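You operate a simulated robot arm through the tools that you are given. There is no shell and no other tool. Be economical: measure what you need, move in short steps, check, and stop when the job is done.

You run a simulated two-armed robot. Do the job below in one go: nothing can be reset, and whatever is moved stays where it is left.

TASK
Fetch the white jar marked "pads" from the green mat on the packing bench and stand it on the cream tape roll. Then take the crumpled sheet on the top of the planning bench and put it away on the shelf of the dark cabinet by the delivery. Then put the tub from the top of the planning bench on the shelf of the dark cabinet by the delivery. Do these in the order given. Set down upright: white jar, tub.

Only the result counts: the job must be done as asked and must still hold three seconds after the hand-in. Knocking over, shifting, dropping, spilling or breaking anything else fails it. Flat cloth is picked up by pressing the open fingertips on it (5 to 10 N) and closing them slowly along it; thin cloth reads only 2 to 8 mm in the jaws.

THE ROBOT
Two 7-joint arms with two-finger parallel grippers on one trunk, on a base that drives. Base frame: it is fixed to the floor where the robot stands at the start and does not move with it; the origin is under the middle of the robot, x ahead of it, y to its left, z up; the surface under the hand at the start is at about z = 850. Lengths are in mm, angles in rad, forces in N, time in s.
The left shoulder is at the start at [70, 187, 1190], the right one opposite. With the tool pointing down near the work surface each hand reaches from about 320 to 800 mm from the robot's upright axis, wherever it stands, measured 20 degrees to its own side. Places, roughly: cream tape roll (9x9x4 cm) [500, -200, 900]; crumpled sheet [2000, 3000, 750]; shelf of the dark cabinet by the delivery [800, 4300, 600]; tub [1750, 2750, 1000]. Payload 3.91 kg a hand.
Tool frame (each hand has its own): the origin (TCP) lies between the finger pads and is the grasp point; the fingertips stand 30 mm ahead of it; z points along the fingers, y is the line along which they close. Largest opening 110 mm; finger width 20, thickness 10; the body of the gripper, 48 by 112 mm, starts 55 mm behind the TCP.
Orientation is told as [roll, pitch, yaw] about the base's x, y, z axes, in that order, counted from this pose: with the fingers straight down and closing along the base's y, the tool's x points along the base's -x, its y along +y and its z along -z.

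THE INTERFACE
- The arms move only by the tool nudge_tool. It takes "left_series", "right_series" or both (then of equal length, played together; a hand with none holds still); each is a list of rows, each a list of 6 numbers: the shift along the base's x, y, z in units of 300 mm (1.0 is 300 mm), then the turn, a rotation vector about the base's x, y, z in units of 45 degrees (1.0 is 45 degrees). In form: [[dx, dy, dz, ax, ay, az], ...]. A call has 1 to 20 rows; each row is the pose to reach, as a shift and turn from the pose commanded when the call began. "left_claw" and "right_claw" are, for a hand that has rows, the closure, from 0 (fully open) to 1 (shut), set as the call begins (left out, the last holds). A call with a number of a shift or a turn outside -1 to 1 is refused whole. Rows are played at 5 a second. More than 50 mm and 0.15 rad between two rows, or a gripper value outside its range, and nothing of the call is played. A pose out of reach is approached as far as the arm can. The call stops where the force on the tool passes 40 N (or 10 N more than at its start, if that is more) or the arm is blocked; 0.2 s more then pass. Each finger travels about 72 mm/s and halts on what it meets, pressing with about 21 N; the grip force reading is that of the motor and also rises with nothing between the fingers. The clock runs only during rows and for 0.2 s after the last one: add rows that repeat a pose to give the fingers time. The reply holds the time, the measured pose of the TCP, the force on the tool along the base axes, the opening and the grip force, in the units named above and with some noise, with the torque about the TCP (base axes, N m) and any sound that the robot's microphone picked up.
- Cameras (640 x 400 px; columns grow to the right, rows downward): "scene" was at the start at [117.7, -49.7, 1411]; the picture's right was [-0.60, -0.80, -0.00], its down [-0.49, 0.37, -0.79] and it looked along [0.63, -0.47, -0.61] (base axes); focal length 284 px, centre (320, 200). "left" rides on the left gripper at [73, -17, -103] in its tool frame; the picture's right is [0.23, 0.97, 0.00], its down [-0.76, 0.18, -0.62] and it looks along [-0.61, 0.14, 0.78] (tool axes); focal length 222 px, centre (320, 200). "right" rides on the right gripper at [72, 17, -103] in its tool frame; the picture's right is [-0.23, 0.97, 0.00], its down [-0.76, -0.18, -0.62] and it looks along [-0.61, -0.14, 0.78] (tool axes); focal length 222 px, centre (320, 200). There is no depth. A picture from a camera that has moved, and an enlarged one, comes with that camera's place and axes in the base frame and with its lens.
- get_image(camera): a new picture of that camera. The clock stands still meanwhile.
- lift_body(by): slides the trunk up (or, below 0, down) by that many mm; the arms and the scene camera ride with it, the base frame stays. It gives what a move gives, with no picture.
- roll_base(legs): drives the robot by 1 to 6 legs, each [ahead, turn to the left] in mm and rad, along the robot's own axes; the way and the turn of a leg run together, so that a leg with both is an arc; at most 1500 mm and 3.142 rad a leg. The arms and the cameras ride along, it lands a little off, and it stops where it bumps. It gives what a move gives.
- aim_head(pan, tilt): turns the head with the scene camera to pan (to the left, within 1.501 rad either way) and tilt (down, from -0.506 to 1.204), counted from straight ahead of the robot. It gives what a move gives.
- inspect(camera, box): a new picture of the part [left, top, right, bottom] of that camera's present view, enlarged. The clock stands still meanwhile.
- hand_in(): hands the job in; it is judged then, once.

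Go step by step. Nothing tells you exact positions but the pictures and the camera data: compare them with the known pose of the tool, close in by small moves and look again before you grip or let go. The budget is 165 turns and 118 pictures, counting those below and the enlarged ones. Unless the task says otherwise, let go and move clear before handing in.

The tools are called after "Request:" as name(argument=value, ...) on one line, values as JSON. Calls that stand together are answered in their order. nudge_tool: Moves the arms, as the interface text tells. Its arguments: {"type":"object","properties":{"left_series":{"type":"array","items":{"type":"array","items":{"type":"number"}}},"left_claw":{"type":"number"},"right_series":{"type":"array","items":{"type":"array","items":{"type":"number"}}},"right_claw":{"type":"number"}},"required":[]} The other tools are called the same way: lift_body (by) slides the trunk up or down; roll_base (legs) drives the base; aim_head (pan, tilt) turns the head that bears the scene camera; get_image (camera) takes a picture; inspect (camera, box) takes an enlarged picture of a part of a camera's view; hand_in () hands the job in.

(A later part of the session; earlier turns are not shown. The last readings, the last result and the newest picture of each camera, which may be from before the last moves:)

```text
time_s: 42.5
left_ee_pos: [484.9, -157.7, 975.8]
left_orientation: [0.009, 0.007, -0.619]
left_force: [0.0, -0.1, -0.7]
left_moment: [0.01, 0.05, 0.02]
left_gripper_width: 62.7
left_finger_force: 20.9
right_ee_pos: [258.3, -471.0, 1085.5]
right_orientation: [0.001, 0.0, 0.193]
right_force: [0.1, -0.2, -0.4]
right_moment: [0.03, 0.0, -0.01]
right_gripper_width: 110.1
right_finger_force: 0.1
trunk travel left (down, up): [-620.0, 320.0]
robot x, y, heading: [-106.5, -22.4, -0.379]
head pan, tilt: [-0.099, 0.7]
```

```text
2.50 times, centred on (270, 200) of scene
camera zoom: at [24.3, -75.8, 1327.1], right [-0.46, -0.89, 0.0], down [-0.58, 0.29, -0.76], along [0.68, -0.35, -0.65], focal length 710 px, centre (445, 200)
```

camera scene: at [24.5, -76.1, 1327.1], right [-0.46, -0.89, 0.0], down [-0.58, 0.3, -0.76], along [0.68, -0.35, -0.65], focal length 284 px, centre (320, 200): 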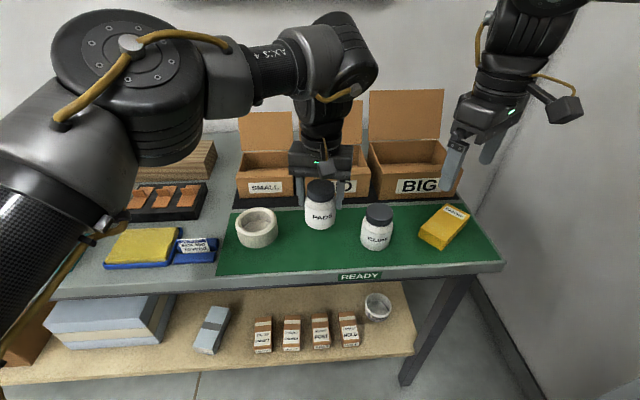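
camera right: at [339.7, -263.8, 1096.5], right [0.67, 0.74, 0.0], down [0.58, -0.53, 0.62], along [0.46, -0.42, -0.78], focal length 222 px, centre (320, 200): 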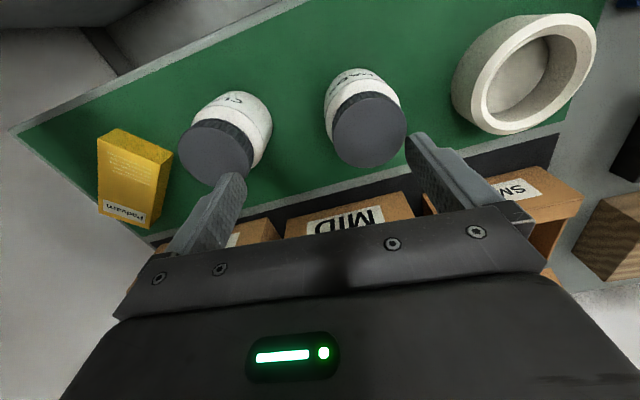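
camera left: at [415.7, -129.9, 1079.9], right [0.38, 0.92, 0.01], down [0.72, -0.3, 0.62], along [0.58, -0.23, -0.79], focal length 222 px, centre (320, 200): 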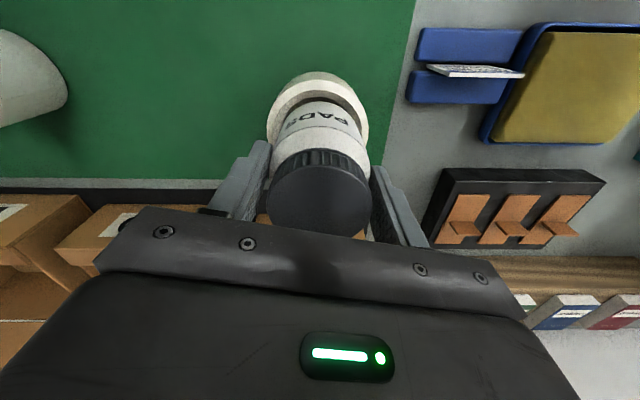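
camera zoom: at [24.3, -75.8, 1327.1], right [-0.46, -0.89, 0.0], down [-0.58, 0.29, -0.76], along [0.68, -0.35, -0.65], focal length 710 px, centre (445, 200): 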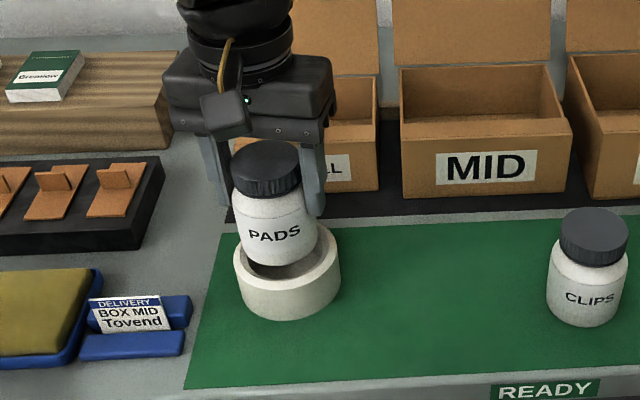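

The jar slid about 25 mm down in the fingers during the lift, so its bottom is now near z 907. It is otherwise centred. I'll lower it carefully with a small x correction.

Request:
nudge_tool(left_series=[[-0.012, 0.003, -0.015, 0, 0, 0], [-0.012, 0.003, -0.03, 0, 0, 0], [-0.012, 0.003, -0.03, 0, 0, 0]])

Request:
inspect(camera="scene", box=[190, 120, 350, 280])

Request:
get_image(camera="left")

```text
time_s: 43.2
left_ee_pos: [479.8, -157.8, 967.5]
left_orientation: [0.008, 0.008, -0.62]
left_force: [0.2, 0.0, -1.9]
left_moment: [-0.02, 0.02, -0.01]
left_gripper_width: 62.9
left_finger_force: 21.2
right_ee_pos: [258.2, -470.3, 1086.9]
right_orientation: [0.002, 0.0, 0.191]
right_force: [0.7, -0.4, 0.4]
right_moment: [0.01, 0.0, -0.01]
right_gripper_width: 109.9
right_finger_force: 0.1
trunk travel left (down, up): [-620.0, 320.0]
robot x, y, heading: [-103.1, -22.4, -0.376]
head pan, tilt: [-0.099, 0.7]
```

```text
2.50 times, centred on (270, 200) of scene
camera zoom: at [24.2, -75.8, 1327.2], right [-0.46, -0.89, 0.0], down [-0.58, 0.29, -0.76], along [0.68, -0.35, -0.65], focal length 710 px, centre (445, 200)
```

zoom: 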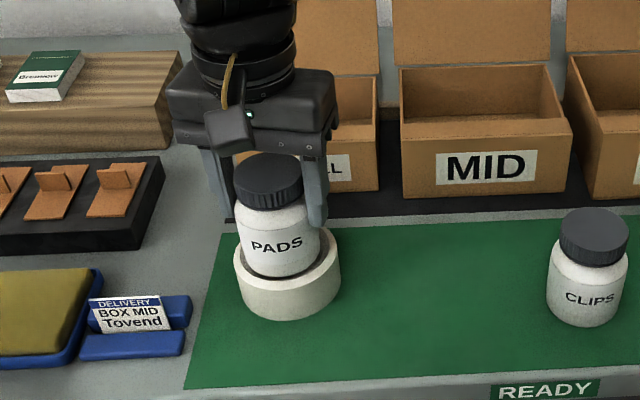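

```text
89 pictures are left
camera left: at [411.4, -129.3, 1071.1], right [0.38, 0.93, 0.01], down [0.72, -0.3, 0.62], along [0.58, -0.23, -0.79], focal length 222 px, centre (320, 200)
```

left: 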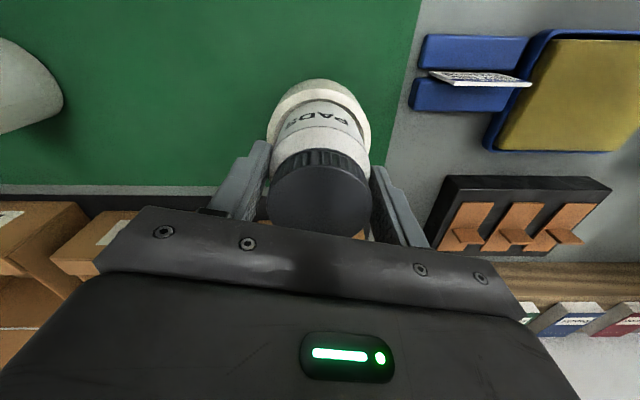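

The jar's axis lines up with the roll in both views. I'll keep lowering gently until it seats.

Request:
nudge_tool(left_series=[[0.005, 0, -0.01, 0, 0, 0], [0.005, 0, -0.02, 0, 0, 0], [0.005, 0, -0.03, 0, 0, 0], [0.005, 0, -0.04, 0, 0, 0], [0.005, 0, -0.04, 0, 0, 0]])

Request:
inspect(camera="scene", box=[190, 120, 350, 280])

```text
time_s: 44.5
left_ee_pos: [481.1, -157.4, 955.2]
left_orientation: [0.008, 0.006, -0.619]
left_force: [4.8, -2.0, 14.7]
left_moment: [0.02, 0.05, 0.0]
left_gripper_width: 63.1
left_finger_force: 21.0
right_ee_pos: [257.9, -471.4, 1085.6]
right_orientation: [0.002, -0.001, 0.192]
right_force: [0.2, -0.2, 0.9]
right_moment: [0.0, 0.02, -0.01]
right_gripper_width: 110.1
right_finger_force: 0.0
trunk travel left (down, up): [-620.0, 320.0]
robot x, y, heading: [-101.3, -20.6, -0.375]
head pan, tilt: [-0.099, 0.7]
```

```text
2.50 times, centred on (270, 200) of scene
camera zoom: at [24.7, -75.6, 1327.2], right [-0.46, -0.89, 0.0], down [-0.58, 0.29, -0.76], along [0.68, -0.35, -0.65], focal length 710 px, centre (445, 200)
```

zoom: 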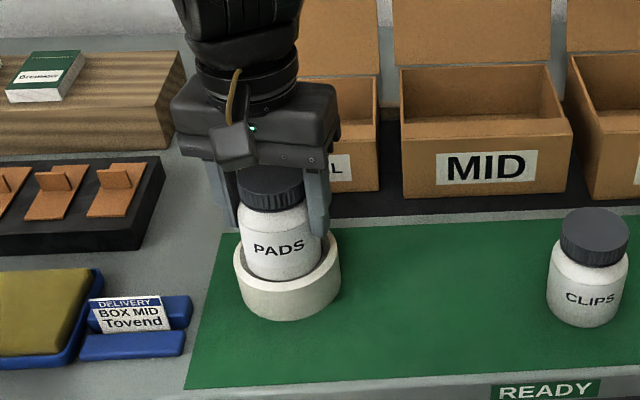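

Request:
inspect(camera="scene", box=[240, 180, 304, 244])

Request:
inspect(camera="left", box=[240, 50, 400, 250])

```text
6.25 times, centred on (272, 212) of scene
camera zoom: at [24.7, -75.6, 1327.2], right [-0.46, -0.89, 0.0], down [-0.58, 0.29, -0.76], along [0.68, -0.35, -0.65], focal length 1776 px, centre (620, 125)
```

zoom: 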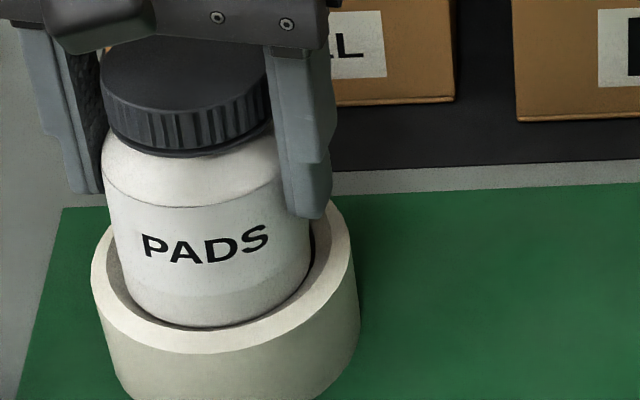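

```text
2.00 times, centred on (320, 150) of left
camera zoom: at [412.4, -129.6, 1059.0], right [0.38, 0.93, 0.01], down [0.72, -0.3, 0.62], along [0.58, -0.23, -0.79], focal length 444 px, centre (320, 300)
```

zoom: 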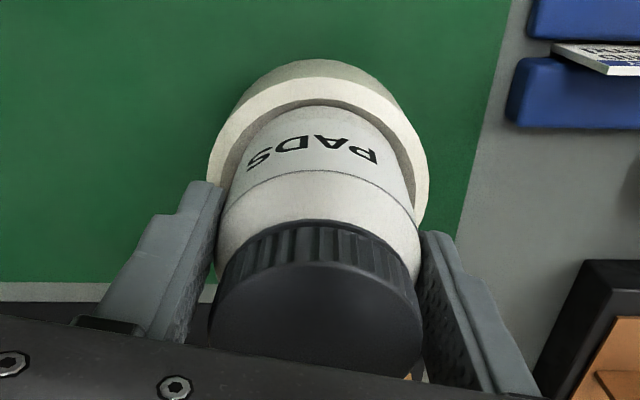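

The jar touches, but I can't tell if it rests on the rim or is part-way inside the roll. I'll lift it off and look at the roll's opening.

Request:
nudge_tool(left_series=[[0, 0, 0.05, 0, 0, 0], [0, 0, 0.15, 0, 0, 0], [0, 0, 0.28, 0, 0, 0], [0, 0, 0.28, 0, 0, 0]])

Request:
inspect(camera="scene", box=[230, 160, 310, 240])

```text
time_s: 45.5
left_ee_pos: [481.4, -158.1, 1038.7]
left_orientation: [0.009, 0.01, -0.62]
left_force: [-0.5, 0.6, -1.4]
left_moment: [0.04, 0.05, 0.04]
left_gripper_width: 62.9
left_finger_force: 21.0
right_ee_pos: [257.3, -471.4, 1085.0]
right_orientation: [0.001, 0.0, 0.192]
right_force: [-0.5, -0.4, -0.1]
right_moment: [-0.02, -0.03, -0.01]
right_gripper_width: 110.0
right_finger_force: 0.2
trunk travel left (down, up): [-620.0, 320.0]
robot x, y, heading: [-101.3, -20.9, -0.376]
head pan, tilt: [-0.099, 0.7]
```

```text
5.00 times, centred on (270, 200) of scene
camera zoom: at [24.6, -75.4, 1327.1], right [-0.46, -0.89, 0.0], down [-0.58, 0.29, -0.76], along [0.68, -0.35, -0.65], focal length 1421 px, centre (570, 200)
```

zoom: 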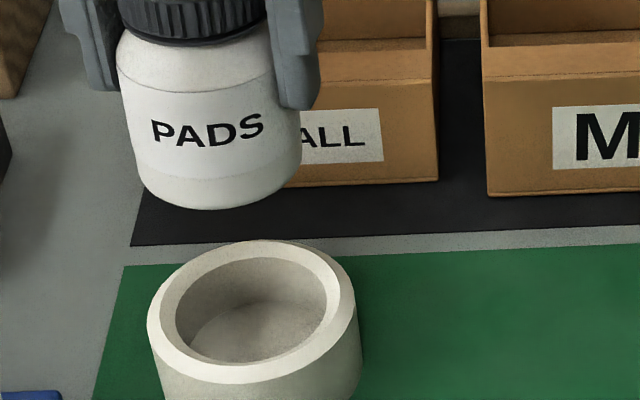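

The roll has a recess about 65 mm wide and 24 mm deep with a floor, so the 63 mm jar should seat inside it. That needs alignment within a millimetre, so I'll measure more precisely with the hand camera.

Request:
inspect(camera="left", box=[260, 50, 380, 125])

Request:
inspect(camera="scene", box=[225, 150, 345, 250])

```text
5.33 times, centred on (320, 88) of left
camera zoom: at [412.2, -130.8, 1143.2], right [0.38, 0.92, 0.01], down [0.72, -0.3, 0.62], along [0.57, -0.23, -0.79], focal length 1185 px, centre (320, 800)
```

zoom: 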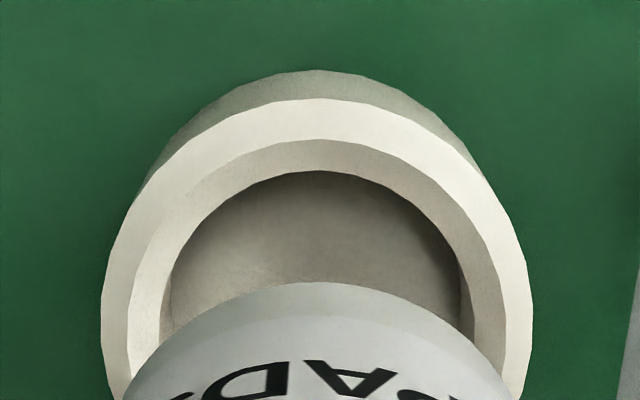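

```text
4.00 times, centred on (285, 200) of scene
camera zoom: at [24.6, -75.4, 1327.1], right [-0.46, -0.89, 0.0], down [-0.58, 0.29, -0.76], along [0.68, -0.35, -0.65], focal length 1137 px, centre (460, 200)
```

zoom: 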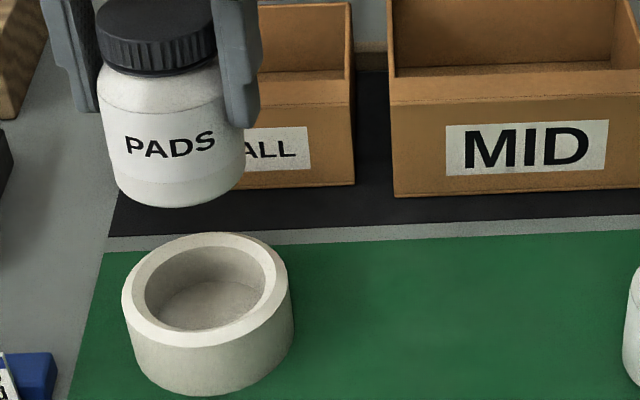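

The roll centre reads as about [484.5, -160.5], so I'd been about 3 mm too near. I'll correct by [+2, -2.5] mm and lower again.

Request:
nudge_tool(left_series=[[0.007, -0.008, -0.1, 0, 0, 0], [0.007, -0.008, -0.2, 0, 0, 0], [0.007, -0.008, -0.26, 0, 0, 0], [0.007, -0.008, -0.27, 0, 0, 0], [0.007, -0.008, -0.28, 0, 0, 0], [0.007, -0.008, -0.29, 0, 0, 0], [0.007, -0.008, -0.29, 0, 0, 0]])

Request:
inspect(camera="scene", box=[235, 175, 315, 245])

```text
time_s: 47.0
left_ee_pos: [482.5, -159.3, 951.0]
left_orientation: [0.008, 0.01, -0.621]
left_force: [0.4, 0.5, -1.6]
left_moment: [0.01, -0.02, -0.05]
left_gripper_width: 63.0
left_finger_force: 21.6
right_ee_pos: [258.1, -471.3, 1086.3]
right_orientation: [0.001, -0.001, 0.192]
right_force: [-1.1, 0.2, 0.5]
right_moment: [0.0, -0.03, 0.0]
right_gripper_width: 109.8
right_finger_force: 0.1
trunk travel left (down, up): [-620.0, 320.0]
robot x, y, heading: [-103.5, -22.0, -0.374]
head pan, tilt: [-0.099, 0.7]
```

```text
5.71 times, centred on (275, 210) of scene
camera zoom: at [24.6, -75.4, 1327.1], right [-0.46, -0.89, 0.0], down [-0.58, 0.29, -0.76], along [0.68, -0.35, -0.65], focal length 1624 px, centre (577, 143)
```

zoom: 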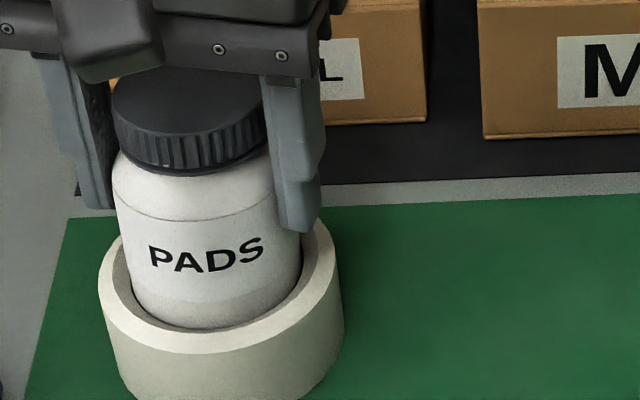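

There's no contact now: the jar is entering the recess. I'll keep lowering slowly to the floor.

Request:
nudge_tool(left_series=[[0, 0, -0.01, 0, 0, 0], [0, 0, -0.02, 0, 0, 0], [0, 0, -0.03, 0, 0, 0], [0, 0, -0.04, 0, 0, 0]])

Request:
inspect(camera="scene", box=[235, 175, 315, 245])

```text
time_s: 48.0
left_ee_pos: [483.2, -160.3, 938.6]
left_orientation: [0.009, 0.008, -0.619]
left_force: [-3.9, -0.4, 6.3]
left_moment: [-0.07, 0.1, -0.02]
left_gripper_width: 62.9
left_finger_force: 21.0
right_ee_pos: [257.6, -471.0, 1086.1]
right_orientation: [0.002, -0.001, 0.195]
right_force: [0.5, 0.2, 0.0]
right_moment: [-0.06, 0.04, -0.01]
right_gripper_width: 109.9
right_finger_force: 0.1
trunk travel left (down, up): [-620.0, 320.0]
robot x, y, heading: [-98.0, -21.2, -0.373]
head pan, tilt: [-0.099, 0.7]
```

```text
5.71 times, centred on (275, 210) of scene
camera zoom: at [24.4, -75.3, 1327.2], right [-0.46, -0.89, 0.0], down [-0.58, 0.29, -0.76], along [0.68, -0.35, -0.65], focal length 1624 px, centre (577, 143)
```

zoom: 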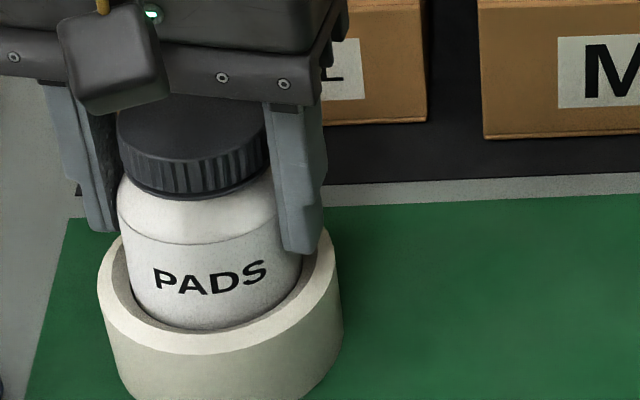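

Request:
nudge_tool(left_series=[[-0.004, 0, 0, 0, 0, 0], [-0.004, 0, -0.01, 0, 0, 0], [-0.004, 0, -0.02, 0, 0, 0], [-0.004, 0, -0.03, 0, 0, 0], [-0.004, 0, -0.03, 0, 0, 0]])

Request:
inspect(camera="scene", box=[235, 175, 315, 245])

```text
time_s: 49.2
left_ee_pos: [481.4, -157.9, 931.0]
left_orientation: [0.01, 0.009, -0.618]
left_force: [3.8, 1.4, 11.1]
left_moment: [-0.15, -0.32, 0.06]
left_gripper_width: 62.7
left_finger_force: 21.7
right_ee_pos: [258.5, -470.9, 1086.0]
right_orientation: [0.003, 0.001, 0.191]
right_force: [-1.1, -0.6, -0.1]
right_moment: [0.04, 0.03, 0.01]
right_gripper_width: 109.8
right_finger_force: 0.0
trunk travel left (down, up): [-620.0, 320.0]
robot x, y, heading: [-99.1, -21.4, -0.377]
head pan, tilt: [-0.099, 0.7]
```

```text
5.71 times, centred on (275, 210) of scene
camera zoom: at [24.7, -75.3, 1327.2], right [-0.46, -0.89, 0.0], down [-0.58, 0.29, -0.76], along [0.68, -0.35, -0.65], focal length 1624 px, centre (577, 143)
```

zoom: 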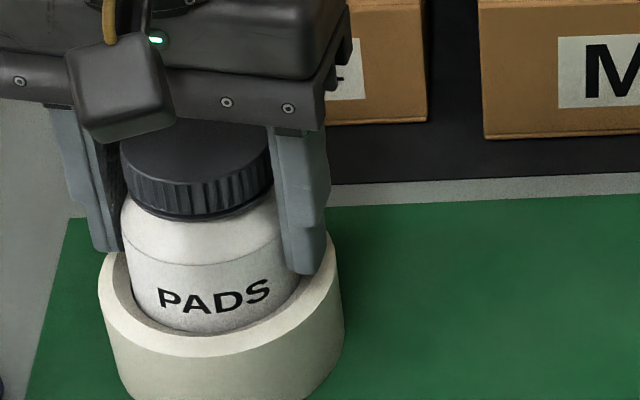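

Request:
nudge_tool(left_series=[[0.0, -0.003, -0.005, 0, 0, 0], [0.0, -0.003, -0.012, 0, 0, 0], [0.0, -0.003, -0.012, 0, 0, 0]])

Request:
inspect(camera="scene", box=[235, 175, 315, 245])

```text
time_s: 50.0
left_ee_pos: [480.3, -161.5, 927.4]
left_orientation: [0.009, 0.009, -0.619]
left_force: [-2.9, 2.7, 13.6]
left_moment: [-0.2, -0.16, -0.01]
left_gripper_width: 63.2
left_finger_force: 20.9
right_ee_pos: [258.0, -470.2, 1085.9]
right_orientation: [0.004, -0.001, 0.189]
right_force: [0.9, -0.6, 0.2]
right_moment: [0.04, 0.02, -0.01]
right_gripper_width: 109.8
right_finger_force: 0.1
trunk travel left (down, up): [-620.0, 320.0]
robot x, y, heading: [-100.3, -24.4, -0.373]
head pan, tilt: [-0.099, 0.7]
```

```text
5.71 times, centred on (275, 210) of scene
camera zoom: at [24.6, -75.1, 1327.3], right [-0.46, -0.89, 0.0], down [-0.58, 0.29, -0.76], along [0.68, -0.35, -0.65], focal length 1624 px, centre (577, 143)
```

zoom: 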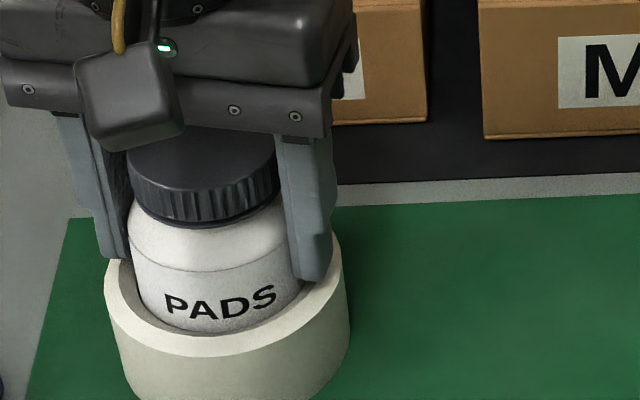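

The jar is down in the recess and pressing on something firm, and the roll just started to creep, so I'll stop pushing. I'm releasing now.

Request:
nudge_tool(left_series=[[0, 0, 0, 0, 0, 0], [0, 0, 0, 0, 0, 0], [0, 0, 0, 0, 0, 0], [0, 0, 0, 0, 0, 0], [0, 0, 0, 0, 0, 0]], left_claw=0)

Request:
inspect(camera="scene", box=[225, 170, 325, 245])

Request:
get_image(camera="left")

```text
time_s: 51.2
left_ee_pos: [480.4, -160.2, 926.8]
left_orientation: [0.01, 0.009, -0.619]
left_force: [-0.3, 0.2, 0.1]
left_moment: [-0.01, -0.01, 0.0]
left_gripper_width: 110.0
left_finger_force: 0.2
right_ee_pos: [258.3, -470.0, 1086.3]
right_orientation: [0.002, 0.0, 0.193]
right_force: [-0.6, -0.4, 0.1]
right_moment: [-0.01, -0.02, 0.04]
right_gripper_width: 110.2
right_finger_force: 0.1
trunk travel left (down, up): [-620.0, 320.0]
robot x, y, heading: [-98.5, -19.4, -0.378]
head pan, tilt: [-0.099, 0.7]
```

```text
5.33 times, centred on (275, 208) of scene
camera zoom: at [24.5, -75.0, 1327.2], right [-0.46, -0.89, 0.0], down [-0.58, 0.29, -0.76], along [0.68, -0.35, -0.65], focal length 1516 px, centre (560, 160)
```

zoom: 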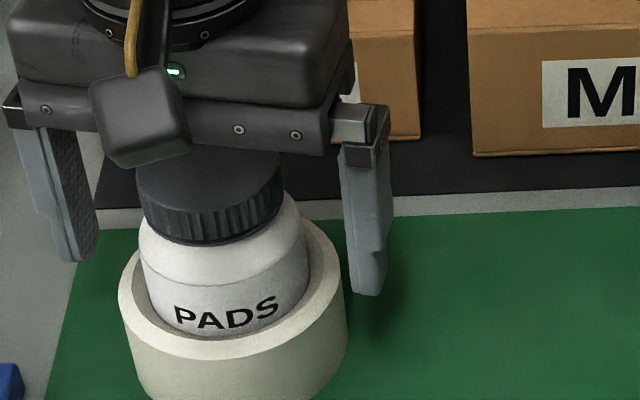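

```text
77 pictures are left
camera left: at [411.8, -132.9, 1031.2], right [0.38, 0.92, 0.01], down [0.72, -0.3, 0.62], along [0.58, -0.23, -0.79], focal length 222 px, centre (320, 200)
```

left: 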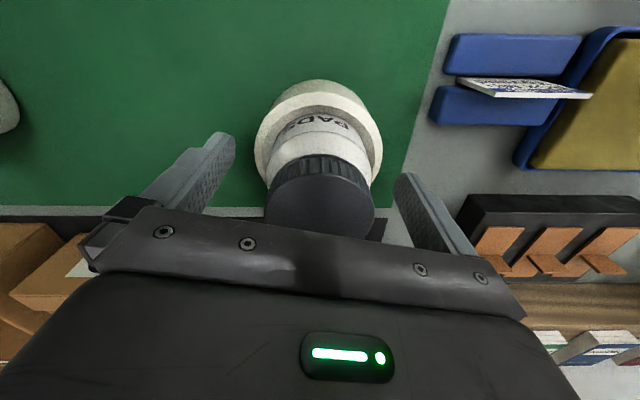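

Released. I'll raise the hand straight up and check the jar.

Request:
nudge_tool(left_series=[[0, 0, 0.1, 0, 0, 0], [0, 0, 0.2, 0, 0, 0], [0, 0, 0.35, 0, 0, 0], [0, 0, 0.5, 0, 0, 0], [0, 0, 0.65, 0, 0, 0], [0, 0, 0.65, 0, 0, 0]])

Request:
inspect(camera="scene", box=[225, 170, 325, 245])

```text
time_s: 52.6
left_ee_pos: [482.0, -159.2, 1122.2]
left_orientation: [0.008, 0.007, -0.621]
left_force: [0.3, -0.4, 0.8]
left_moment: [0.02, 0.01, 0.03]
left_gripper_width: 110.0
left_finger_force: 0.2
right_ee_pos: [257.6, -471.1, 1088.4]
right_orientation: [0.002, 0.0, 0.192]
right_force: [-0.1, 0.4, 0.3]
right_moment: [0.03, -0.01, -0.02]
right_gripper_width: 109.9
right_finger_force: 0.0
trunk travel left (down, up): [-620.0, 320.0]
robot x, y, heading: [-100.3, -22.5, -0.377]
head pan, tilt: [-0.099, 0.7]
```

```text
5.33 times, centred on (275, 208) of scene
camera zoom: at [24.6, -74.7, 1327.0], right [-0.46, -0.89, 0.0], down [-0.58, 0.29, -0.76], along [0.68, -0.35, -0.65], focal length 1516 px, centre (560, 160)
```

zoom: 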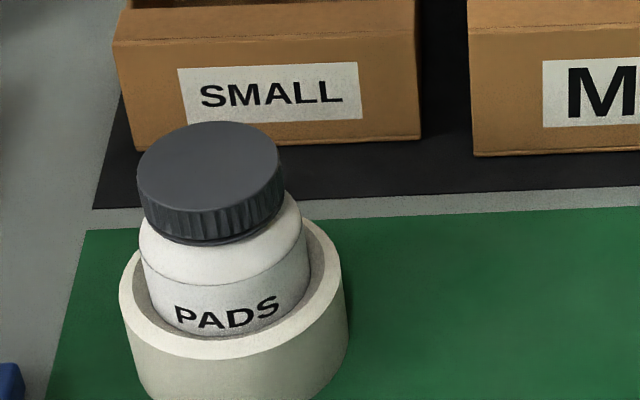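

The PADS jar stands upright in the roll. Next I'll drive to the planning bench: I'll free the right elbow, raise the trunk, back off and turn left.

Request:
roll_base(legs=[[0, 0.1]])

Request:
lift_body(by=230)

Request:
roll_base(legs=[[0, 0.25], [-350, 0]])

Request:
aim_head(pan=0.9, tilt=0.3)

Request:
get_image(camera="scene")

```text
time_s: 53.6
left_ee_pos: [487.4, -105.2, 1124.2]
left_orientation: [0.015, 0.005, -0.524]
left_force: [-0.8, -0.4, 0.2]
left_moment: [-0.01, 0.01, 0.02]
left_gripper_width: 109.9
left_finger_force: 0.1
right_ee_pos: [294.4, -437.9, 1085.8]
right_orientation: [0.002, -0.005, 0.288]
right_force: [-0.1, -1.1, -0.5]
right_moment: [0.0, 0.01, 0.01]
right_gripper_width: 110.0
right_finger_force: 0.1
trunk travel left (down, up): [-620.0, 320.0]
robot x, y, heading: [-102.1, -21.5, -0.282]
head pan, tilt: [-0.099, 0.7]
```

```text
time_s: 56.0
left_ee_pos: [488.7, -104.1, 1353.2]
left_orientation: [0.013, 0.005, -0.522]
left_force: [0.7, -0.3, 0.0]
left_moment: [-0.01, 0.03, 0.02]
left_gripper_width: 109.9
left_finger_force: 0.0
right_ee_pos: [295.8, -436.2, 1317.5]
right_orientation: [0.001, -0.007, 0.288]
right_force: [0.8, -0.2, -0.5]
right_moment: [-0.01, 0.03, 0.01]
right_gripper_width: 109.9
right_finger_force: 0.2
trunk travel left (down, up): [-850.0, 90.0]
robot x, y, heading: [-101.1, -23.4, -0.287]
head pan, tilt: [-0.099, 0.7]
```

```text
time_s: 59.2
left_ee_pos: [207.7, 249.1, 1443.1]
left_orientation: [-0.154, -0.1, 0.088]
left_force: [4.6, 2.2, 5.3]
left_moment: [-0.2, 0.41, -0.08]
left_gripper_width: 110.0
left_finger_force: 0.1
right_ee_pos: [120.0, -222.2, 1331.3]
right_orientation: [-0.061, -0.068, 0.725]
right_force: [-0.9, -2.1, 1.1]
right_moment: [0.1, -0.1, 0.0]
right_gripper_width: 110.0
right_finger_force: 0.0
trunk travel left (down, up): [-850.0, 90.0]
robot x, y, heading: [-368.2, -4.6, 0.259]
head pan, tilt: [-0.099, 0.7]
stopped in leg 2: the robot was blocked; the commanded pose is now the measured one
```

```text
time_s: 60.4
left_ee_pos: [266.6, 121.2, 1403.9]
left_orientation: [0.107, -0.081, 0.078]
left_force: [2.5, -1.3, -1.3]
left_moment: [0.2, 0.18, 0.03]
left_gripper_width: 110.1
left_finger_force: 0.0
right_ee_pos: [151.9, -305.4, 1294.8]
right_orientation: [0.123, -0.02, 0.575]
right_force: [-0.6, -1.0, -1.4]
right_moment: [0.11, -0.08, -0.03]
right_gripper_width: 109.9
right_finger_force: 0.1
trunk travel left (down, up): [-850.0, 90.0]
robot x, y, heading: [-419.0, -8.1, 0.21]
head pan, tilt: [0.901, 0.3]
```

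```text
75 pictures are left
camera scene: at [-120.6, 117.0, 1588.7], right [0.89, -0.44, -0.11], down [-0.26, -0.28, -0.92], along [0.38, 0.85, -0.36], focal length 284 px, centre (320, 200)
```

scene: 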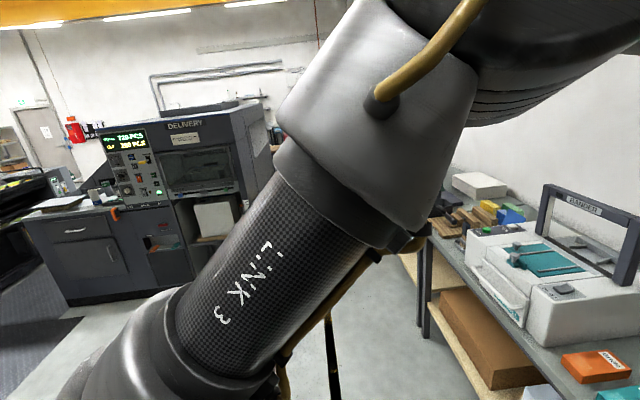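

The robot bumped something while backing and is leaning. I'll drive forward a little to get off it and check the attitude.

Request:
roll_base(legs=[[60, 0]])

Request:
aim_head(pan=-1.45, tilt=0.8)

Request:
get_image(camera="scene")

```text
time_s: 61.2
left_ee_pos: [255.7, 209.5, 1530.8]
left_orientation: [0.028, -0.417, 0.517]
left_force: [-0.6, -3.6, 1.5]
left_moment: [0.23, 0.03, 0.15]
left_gripper_width: 110.0
left_finger_force: 0.1
right_ee_pos: [172.2, -281.5, 1284.8]
right_orientation: [0.288, 0.163, 0.577]
right_force: [-0.2, 2.5, -4.5]
right_moment: [-0.1, 0.17, 0.01]
right_gripper_width: 109.9
right_finger_force: 0.1
trunk travel left (down, up): [-850.0, 90.0]
robot x, y, heading: [-366.4, -22.2, 0.527]
head pan, tilt: [0.901, 0.3]
stopped in leg 1: the robot was blocked; the commanded pose is now the measured one
```

```text
time_s: 63.3
left_ee_pos: [63.6, 176.1, 1544.4]
left_orientation: [0.015, -0.448, 0.393]
left_force: [-0.7, -1.0, 0.1]
left_moment: [0.02, -0.01, -0.02]
left_gripper_width: 110.1
left_finger_force: 0.1
right_ee_pos: [9.8, -348.5, 1277.6]
right_orientation: [0.161, 0.346, 0.342]
right_force: [-0.6, -0.5, 1.0]
right_moment: [-0.02, -0.04, 0.0]
right_gripper_width: 110.2
right_finger_force: 0.2
trunk travel left (down, up): [-850.0, 90.0]
robot x, y, heading: [-362.6, -65.6, 0.43]
head pan, tilt: [-1.45, 0.799]
```

```text
74 pictures are left
camera scene: at [-208.6, -43.3, 1556.0], right [-0.85, -0.52, 0.06], down [-0.4, 0.58, -0.71], along [0.33, -0.63, -0.71], focal length 284 px, centre (320, 200)
```

scene: 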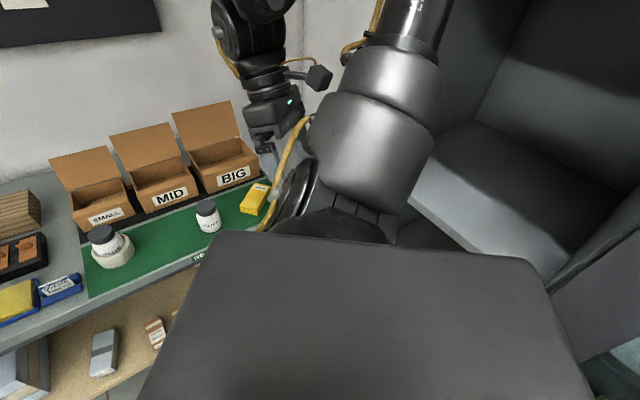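

Request:
aim_head(pan=1.2, tilt=0.6)

Request:
get_image(camera="scene")

```text
time_s: 65.7
left_ee_pos: [76.3, 172.4, 1542.9]
left_orientation: [0.013, -0.447, 0.375]
left_force: [0.6, 0.3, 0.2]
left_moment: [-0.03, 0.01, 0.0]
left_gripper_width: 110.3
left_finger_force: 0.1
right_ee_pos: [12.8, -350.2, 1278.0]
right_orientation: [0.17, 0.346, 0.332]
right_force: [-0.8, 0.8, 0.3]
right_moment: [-0.01, 0.0, -0.01]
right_gripper_width: 110.0
right_finger_force: 0.0
trunk travel left (down, up): [-850.0, 90.0]
robot x, y, heading: [-361.8, -66.8, 0.421]
head pan, tilt: [1.201, 0.6]
```

```text
73 pictures are left
camera scene: at [-244.2, 116.8, 1567.6], right [1.0, 0.05, -0.05], down [-0.01, -0.6, -0.8], along [-0.07, 0.8, -0.6], focal length 284 px, centre (320, 200)
```

scene: 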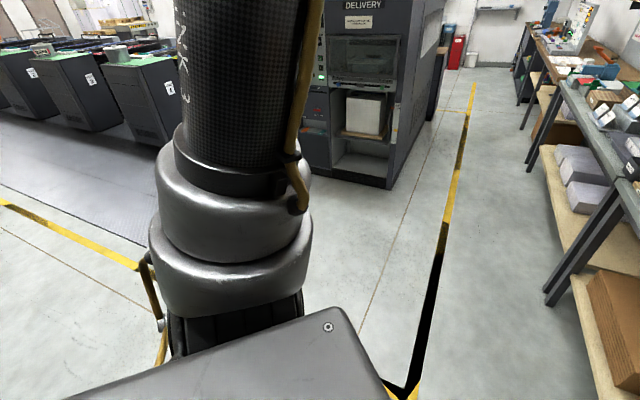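

The left side is free. The right elbow is probably caught against the shelf unit's side panel, so I'll move forward and left, away from it.

Request:
roll_base(legs=[[120, 0.1]])

```text
time_s: 66.4
left_ee_pos: [-4.3, 140.7, 1553.8]
left_orientation: [0.053, -0.476, 0.36]
left_force: [-1.0, -1.9, -0.6]
left_moment: [0.12, -0.11, 0.02]
left_gripper_width: 110.0
left_finger_force: 0.1
right_ee_pos: [-19.6, -381.2, 1283.6]
right_orientation: [0.243, 0.283, 0.381]
right_force: [-0.1, -1.8, -1.0]
right_moment: [0.12, 0.01, -0.01]
right_gripper_width: 110.2
right_finger_force: 0.1
trunk travel left (down, up): [-850.0, 90.0]
robot x, y, heading: [-359.8, -60.0, 0.46]
head pan, tilt: [1.201, 0.6]
stopped in leg 1: the robot was blocked; the commanded pose is now the measured one
```

The body is rocking when it tries to move. I'll try a pure left turn to pull the right arm away from the shelf.

Request:
roll_base(legs=[[0, 0.3]])

Request:
aim_head(pan=-1.4, tilt=0.3)

Request:
get_image(camera="scene")

```text
time_s: 67.2
left_ee_pos: [-17.8, 201.2, 1487.9]
left_orientation: [0.187, -0.183, 0.109]
left_force: [270.5, 106.7, 108.3]
left_moment: [-15.47, 36.02, 2.76]
left_gripper_width: 110.0
left_finger_force: 0.0
right_ee_pos: [-20.4, -378.7, 1266.1]
right_orientation: [0.243, 0.389, 0.369]
right_force: [3.9, 0.7, -2.5]
right_moment: [0.04, 0.27, 0.06]
right_gripper_width: 110.1
right_finger_force: 0.1
trunk travel left (down, up): [-850.0, 90.0]
robot x, y, heading: [-353.7, -57.5, 0.485]
head pan, tilt: [1.201, 0.6]
stopped in leg 1: the robot was blocked; the commanded pose is now the measured one
```

```text
time_s: 69.5
left_ee_pos: [0.3, 196.8, 1480.8]
left_orientation: [0.221, -0.202, 0.207]
left_force: [197.2, 53.6, -67.3]
left_moment: [-0.32, 9.42, 6.42]
left_gripper_width: 110.0
left_finger_force: 0.0
right_ee_pos: [28.1, -370.4, 1219.6]
right_orientation: [0.278, 0.296, 0.442]
right_force: [0.0, -0.7, -0.7]
right_moment: [0.0, -0.04, -0.03]
right_gripper_width: 110.1
right_finger_force: 0.0
trunk travel left (down, up): [-850.0, 90.0]
robot x, y, heading: [-344.3, -44.6, 0.57]
head pan, tilt: [-1.4, 0.3]
```

```text
72 pictures are left
camera scene: at [-162.6, 185.9, 1563.7], right [0.98, 0.17, -0.11], down [0.01, -0.61, -0.79], along [-0.2, 0.77, -0.6], focal length 284 px, centre (320, 200)
```

scene: 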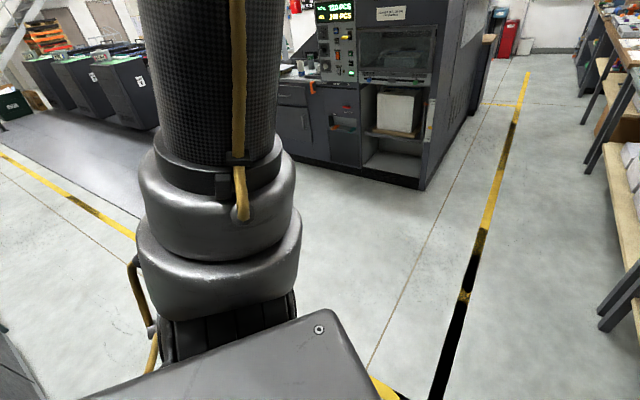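

The left hand is pressing hard against the robot's own head. I'll move it forward, away from the head.

Request:
nudge_tool(left_series=[[0.08, 0.05, 0, 0, 0, 0], [0.16, 0.1, 0, 0, 0, 0], [0.25, 0.16, 0, 0, 0, 0], [0.34, 0.22, 0, 0, 0, 0], [0.42, 0.27, 0, 0, 0, 0], [0.42, 0.27, 0, 0, 0, 0]])

```text
time_s: 69.8
left_ee_pos: [-21.7, 208.3, 1477.3]
left_orientation: [0.234, -0.196, 0.173]
left_force: [355.4, 96.4, 82.3]
left_moment: [-13.88, 39.13, 15.62]
left_gripper_width: 110.1
left_finger_force: 0.0
left hand out of reach, approached as far as the arm can: row 1
right_ee_pos: [22.1, -398.3, 1177.3]
right_orientation: [0.268, 0.26, 0.435]
right_force: [0.1, 3.2, 0.5]
right_moment: [-0.26, -0.04, 0.09]
right_gripper_width: 110.0
right_finger_force: 0.0
trunk travel left (down, up): [-850.0, 90.0]
robot x, y, heading: [-347.9, -41.3, 0.576]
head pan, tilt: [-1.4, 0.3]
stopped in row 1 (left hand): the force on the tool passed its limit at 305 N (the readings are from after the stop); the commanded pose is now the measured one
```

The head's pan command may itself be pushing the hand, so I'll return the head to where it was.

Request:
aim_head(pan=1.3, tilt=0.6)

Request:
get_image(camera="left")

Request:
get_image(camera="right")

```text
time_s: 72.2
left_ee_pos: [-27.3, 214.6, 1472.6]
left_orientation: [0.257, -0.17, 0.163]
left_force: [310.4, 60.5, 2.6]
left_moment: [-5.62, 27.41, 16.68]
left_gripper_width: 109.6
left_finger_force: 0.1
right_ee_pos: [25.1, -390.4, 1182.5]
right_orientation: [0.273, 0.244, 0.461]
right_force: [-0.2, 0.2, 0.1]
right_moment: [-0.01, -0.02, -0.02]
right_gripper_width: 110.0
right_finger_force: 0.1
trunk travel left (down, up): [-850.0, 90.0]
robot x, y, heading: [-345.2, -42.3, 0.579]
head pan, tilt: [1.3, 0.6]
```

```text
71 pictures are left
camera left: at [-106.4, 158.1, 1554.7], right [-0.42, 0.89, 0.21], down [0.63, 0.12, 0.77], along [0.66, 0.45, -0.61], focal length 222 px, centre (320, 200)
```

left: 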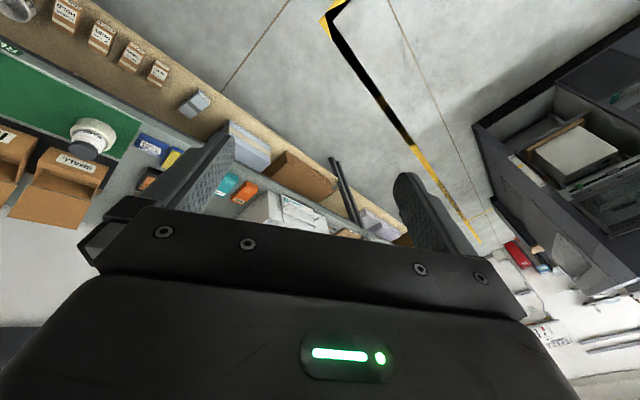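

```text
70 pictures are left
camera right: at [-11.2, -420.6, 1300.8], right [-0.16, 0.97, 0.2], down [0.93, 0.08, 0.35], along [0.32, 0.24, -0.91], focal length 222 px, centre (320, 200)
```

right: 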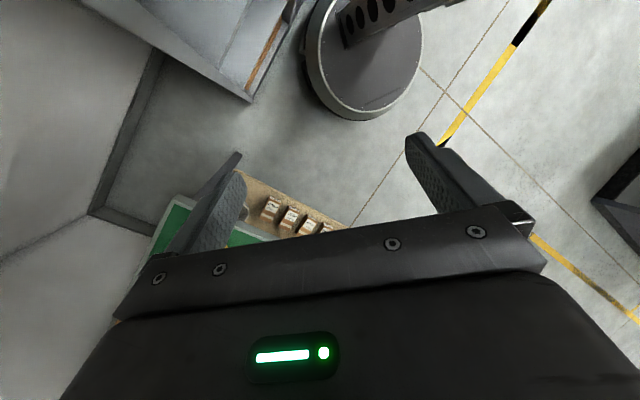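

The jar still stands in the roll. I'll turn the head further left to free the left hand, then see whether the arms answer.

Request:
aim_head(pan=1.5, tilt=0.0)

Request:
nudge_tool(right_series=[[0.05, 0.03, 0, 0, 0, 0], [0.1, 0.06, 0, 0, 0, 0], [0.1, 0.06, 0, 0, 0, 0]])

```text
time_s: 73.2
left_ee_pos: [-30.0, 215.2, 1472.2]
left_orientation: [0.26, -0.167, 0.163]
left_force: [287.5, 90.8, -5.3]
left_moment: [-7.64, 24.62, 12.13]
left_gripper_width: 110.0
left_finger_force: 0.1
right_ee_pos: [24.4, -390.7, 1182.1]
right_orientation: [0.275, 0.247, 0.461]
right_force: [0.0, -0.4, 0.0]
right_moment: [0.0, 0.02, 0.0]
right_gripper_width: 110.2
right_finger_force: 0.1
trunk travel left (down, up): [-850.0, 90.0]
robot x, y, heading: [-346.9, -46.6, 0.576]
head pan, tilt: [1.499, 0.0]
```

```text
time_s: 73.5
left_ee_pos: [-63.4, 212.4, 1467.1]
left_orientation: [0.309, -0.131, 0.146]
left_force: [321.3, 19.7, -18.6]
left_moment: [-0.64, 26.49, 22.65]
left_gripper_width: 110.0
left_finger_force: 0.1
right_ee_pos: [46.3, -378.7, 1147.1]
right_orientation: [0.413, -0.081, 0.515]
right_force: [-6.8, -1.2, -2.7]
right_moment: [0.09, -0.43, -0.16]
right_gripper_width: 109.8
right_finger_force: 0.0
trunk travel left (down, up): [-850.0, 90.0]
robot x, y, heading: [-347.8, -38.8, 0.585]
head pan, tilt: [1.499, 0.0]
stopped in row 1 (right hand): the arm was blocked; the commanded pose is now the measured one
```

Request:
get_image(camera="scene")

Request:
get_image(camera="left")

```text
69 pictures are left
camera scene: at [-217.5, 137.3, 1547.8], right [0.81, 0.58, -0.1], down [0.4, -0.67, -0.63], along [-0.43, 0.46, -0.77], focal length 284 px, centre (320, 200)
```

scene: 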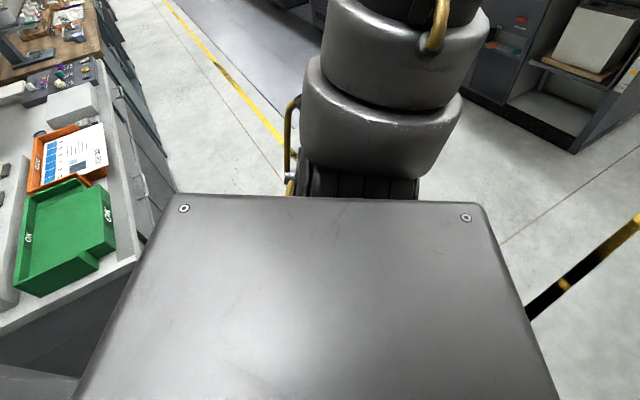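

```text
68 pictures are left
camera left: at [-140.4, 153.3, 1550.0], right [-0.4, 0.88, 0.27], down [0.67, 0.08, 0.74], along [0.63, 0.47, -0.62], focal length 222 px, centre (320, 200)
```

left: 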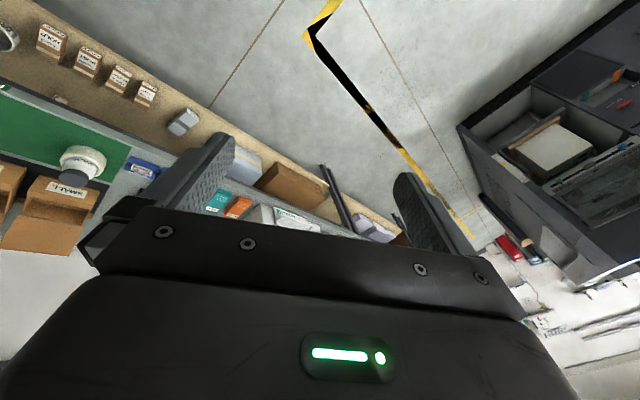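

Now I can see a console right behind the robot; the robot backed into it and is leaning, with its left hand jammed beside its head. I'll try moving the left hand out to +x with a larger first step.

Request:
nudge_tool(left_series=[[0.16, 0.02, 0, 0, 0, 0], [0.32, 0.04, 0, 0, 0, 0], [0.48, 0.06, 0, 0, 0, 0], [0.48, 0.06, 0, 0, 0, 0]])

```text
time_s: 73.8
left_ee_pos: [-144.0, 219.3, 1465.7]
left_orientation: [0.323, -0.153, 0.144]
left_force: [317.3, 29.1, -15.5]
left_moment: [-1.47, 25.39, 22.62]
left_gripper_width: 110.0
left_finger_force: 0.0
left hand out of reach, approached as far as the arm can: row 1
right_ee_pos: [50.2, -357.3, 1183.7]
right_orientation: [0.378, -0.498, 0.645]
right_force: [0.0, -4.5, -1.6]
right_moment: [0.33, -0.03, 0.03]
right_gripper_width: 110.4
right_finger_force: 0.0
trunk travel left (down, up): [-850.0, 90.0]
robot x, y, heading: [-347.7, -37.5, 0.589]
head pan, tilt: [1.499, 0.0]
stopped in row 1 (right hand): the arm was blocked; the commanded pose is now the measured one
```

Both arms have been dragged behind the base and folded. In the robot's own frame they should move forward, which is +x and +y now. I'll send both that way together.

Request:
nudge_tool(left_series=[[0.06, 0.06, 0.03, 0, 0, 0], [0.12, 0.12, 0.06, 0, 0, 0], [0.18, 0.18, 0.09, 0, 0, 0], [0.24, 0.24, 0.09, 0, 0, 0], [0.3, 0.3, 0.09, 0, 0, 0], [0.36, 0.36, 0.09, 0, 0, 0], [0.42, 0.42, 0.09, 0, 0, 0], [0.5, 0.52, 0.09, 0, 0, 0]], right_series=[[0.05, 0.11, 0, 0, 0, 0], [0.1, 0.22, 0, 0, 0, 0], [0.15, 0.33, 0, 0, 0, 0], [0.2, 0.44, 0, 0, 0, 0], [0.25, 0.55, 0, 0, 0, 0], [0.3, 0.66, 0, 0, 0, 0], [0.35, 0.77, 0, 0, 0, 0], [0.4, 0.88, 0, 0, 0, 0]])

```text
time_s: 74.2
left_ee_pos: [-196.1, 222.0, 1457.8]
left_orientation: [0.364, -0.127, 0.161]
left_force: [148.9, 297.4, -7.8]
left_moment: [-25.55, 11.43, -15.46]
left_gripper_width: 110.1
left_finger_force: 0.0
left hand out of reach, approached as far as the arm can: row 1
right_ee_pos: [35.2, -347.2, 1193.9]
right_orientation: [0.338, -0.664, 0.664]
right_force: [-1.7, 10.7, -4.2]
right_moment: [-0.55, -0.16, -0.25]
right_gripper_width: 110.0
right_finger_force: 0.0
trunk travel left (down, up): [-850.0, 90.0]
robot x, y, heading: [-345.4, -40.8, 0.595]
head pan, tilt: [1.499, 0.0]
stopped in row 1 (right hand): the arm was blocked; the commanded pose is now the measured one
```

Request:
get_image(camera="scene")

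Request:
get_image(camera="right")

```text
67 pictures are left
camera scene: at [-335.2, 123.9, 1528.5], right [0.81, 0.59, -0.04], down [0.52, -0.75, -0.41], along [-0.27, 0.31, -0.91], focal length 284 px, centre (320, 200)
```

scene: 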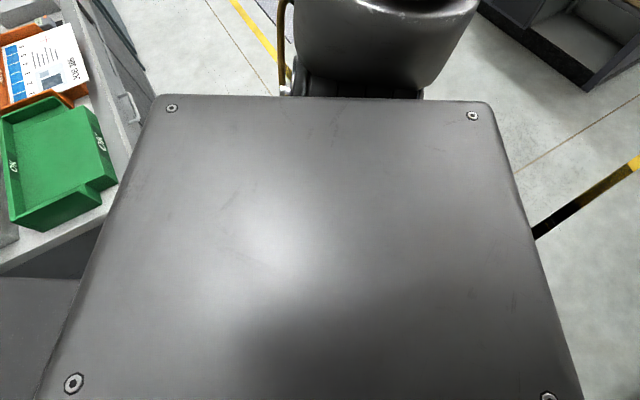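

```text
66 pictures are left
camera right: at [-50.0, -435.2, 1230.2], right [-0.58, 0.71, 0.39], down [0.45, -0.12, 0.89], along [0.68, 0.69, -0.25], focal length 222 px, centre (320, 200)
```

right: 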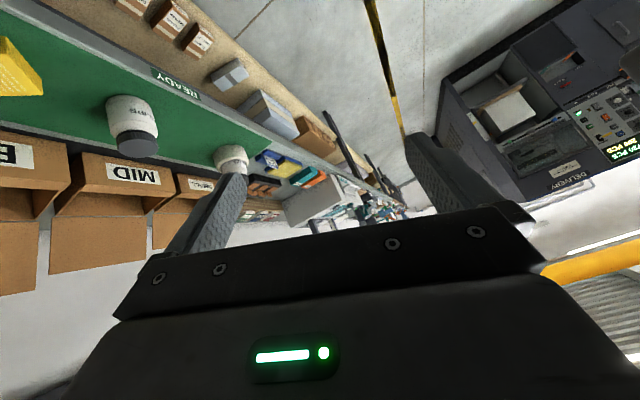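

The upper body seems to be slowly straightening up. I'll lower the trunk for stability, which also lets time pass, and see how the poses settle.

Request:
lift_body(by=-100)

```text
time_s: 74.5
left_ee_pos: [-194.1, 198.3, 1463.4]
left_orientation: [0.346, -0.219, 0.099]
left_force: [101.1, 160.9, -20.6]
left_moment: [-11.29, 5.51, -12.37]
left_gripper_width: 109.7
left_finger_force: 0.1
right_ee_pos: [63.0, -334.4, 1220.5]
right_orientation: [0.223, -0.893, 0.732]
right_force: [0.9, -1.5, -3.1]
right_moment: [0.21, -0.03, 0.08]
right_gripper_width: 109.9
right_finger_force: 0.0
trunk travel left (down, up): [-848.0, 92.0]
robot x, y, heading: [-336.8, -36.8, 0.62]
head pan, tilt: [1.499, 0.0]
stopped: the arm was blocked; the commanded pose is now the measured one
```

Request:
aim_head(pan=1.5, tilt=1.15)

Request:
aim_head(pan=1.45, tilt=1.2)

```text
time_s: 75.9
left_ee_pos: [-211.9, 227.6, 1458.6]
left_orientation: [0.367, -0.224, 0.094]
left_force: [0.9, -0.1, 0.0]
left_moment: [-0.03, 0.03, -0.02]
left_gripper_width: 110.0
left_finger_force: 0.0
right_ee_pos: [57.9, -320.7, 1221.3]
right_orientation: [0.105, -0.866, 0.85]
right_force: [-0.7, 0.7, -0.5]
right_moment: [0.0, -0.01, -0.01]
right_gripper_width: 109.9
right_finger_force: 0.0
trunk travel left (down, up): [-848.0, 92.0]
robot x, y, heading: [-341.2, -36.4, 0.611]
head pan, tilt: [1.499, 1.15]
```

```text
time_s: 76.5
left_ee_pos: [-210.8, 226.9, 1458.5]
left_orientation: [0.368, -0.222, 0.091]
left_force: [0.8, 0.3, 0.6]
left_moment: [-0.01, 0.01, 0.01]
left_gripper_width: 110.0
left_finger_force: 0.0
right_ee_pos: [58.8, -321.0, 1221.2]
right_orientation: [0.102, -0.869, 0.851]
right_force: [0.1, 0.3, -0.6]
right_moment: [-0.01, 0.02, 0.02]
right_gripper_width: 110.1
right_finger_force: 0.1
trunk travel left (down, up): [-848.0, 92.0]
robot x, y, heading: [-344.8, -36.0, 0.606]
head pan, tilt: [1.45, 1.201]
```

The left hand is free of the head now. I'll ease it forward in the robot's frame.

Request:
nudge_tool(left_series=[[0.05, 0.055, 0, 0, 0, 0], [0.1, 0.11, 0, 0, 0, 0], [0.15, 0.17, 0, 0, 0, 0], [0.2, 0.23, 0, 0, 0, 0], [0.26, 0.3, 0, 0, 0, 0]])

```text
time_s: 76.8
left_ee_pos: [-185.0, 197.6, 1441.2]
left_orientation: [0.415, -0.178, 0.079]
left_force: [-0.8, 1.3, -0.4]
left_moment: [-0.14, -0.09, -0.08]
left_gripper_width: 110.0
left_finger_force: 0.0
left hand out of reach, approached as far as the arm can: row 1
right_ee_pos: [80.7, -333.4, 1181.6]
right_orientation: [0.149, -0.798, 0.911]
right_force: [-4.9, 7.1, 3.6]
right_moment: [-0.71, -0.21, -0.48]
right_gripper_width: 110.1
right_finger_force: 0.0
trunk travel left (down, up): [-848.0, 92.0]
robot x, y, heading: [-337.0, -37.0, 0.624]
head pan, tilt: [1.45, 1.201]
stopped in row 1 (left hand): the arm was blocked; the commanded pose is now the measured one
```

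Request:
aim_head(pan=1.45, tilt=0.7)

Request:
get_image(camera="scene")

Request:
get_image(camera="left")

```text
time_s: 77.8
left_ee_pos: [-164.1, 193.1, 1446.0]
left_orientation: [0.413, -0.181, 0.073]
left_force: [-0.6, -0.9, 0.0]
left_moment: [0.02, 0.04, -0.03]
left_gripper_width: 109.7
left_finger_force: 0.1
right_ee_pos: [98.1, -336.7, 1177.7]
right_orientation: [0.17, -0.818, 0.884]
right_force: [0.6, 0.8, 0.2]
right_moment: [0.02, 0.03, 0.01]
right_gripper_width: 110.3
right_finger_force: 0.1
trunk travel left (down, up): [-848.0, 92.0]
robot x, y, heading: [-335.3, -30.1, 0.66]
head pan, tilt: [1.45, 0.7]
```

```text
65 pictures are left
camera scene: at [-404.6, 177.5, 1533.5], right [0.85, 0.52, 0.0], down [0.43, -0.71, -0.55], along [-0.29, 0.47, -0.83], focal length 284 px, centre (320, 200)
```

scene: 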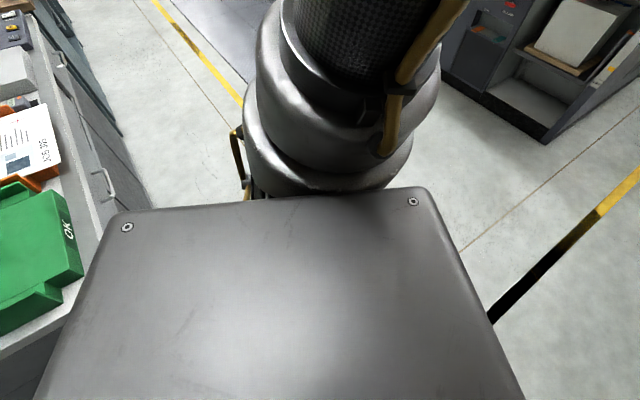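

```text
64 pictures are left
camera left: at [-246.9, 130.2, 1518.8], right [-0.36, 0.87, 0.34], down [0.64, -0.04, 0.77], along [0.68, 0.49, -0.54], focal length 222 px, centre (320, 200)
```

left: 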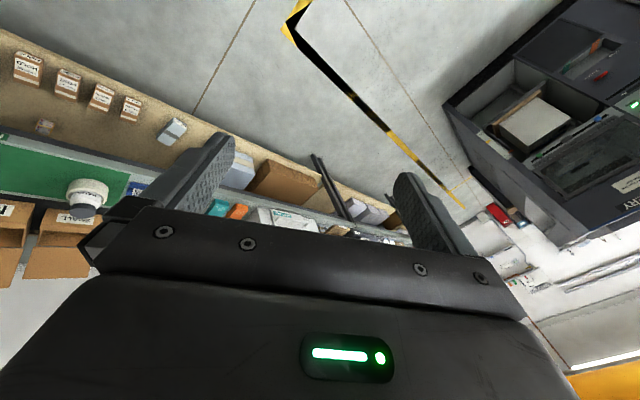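

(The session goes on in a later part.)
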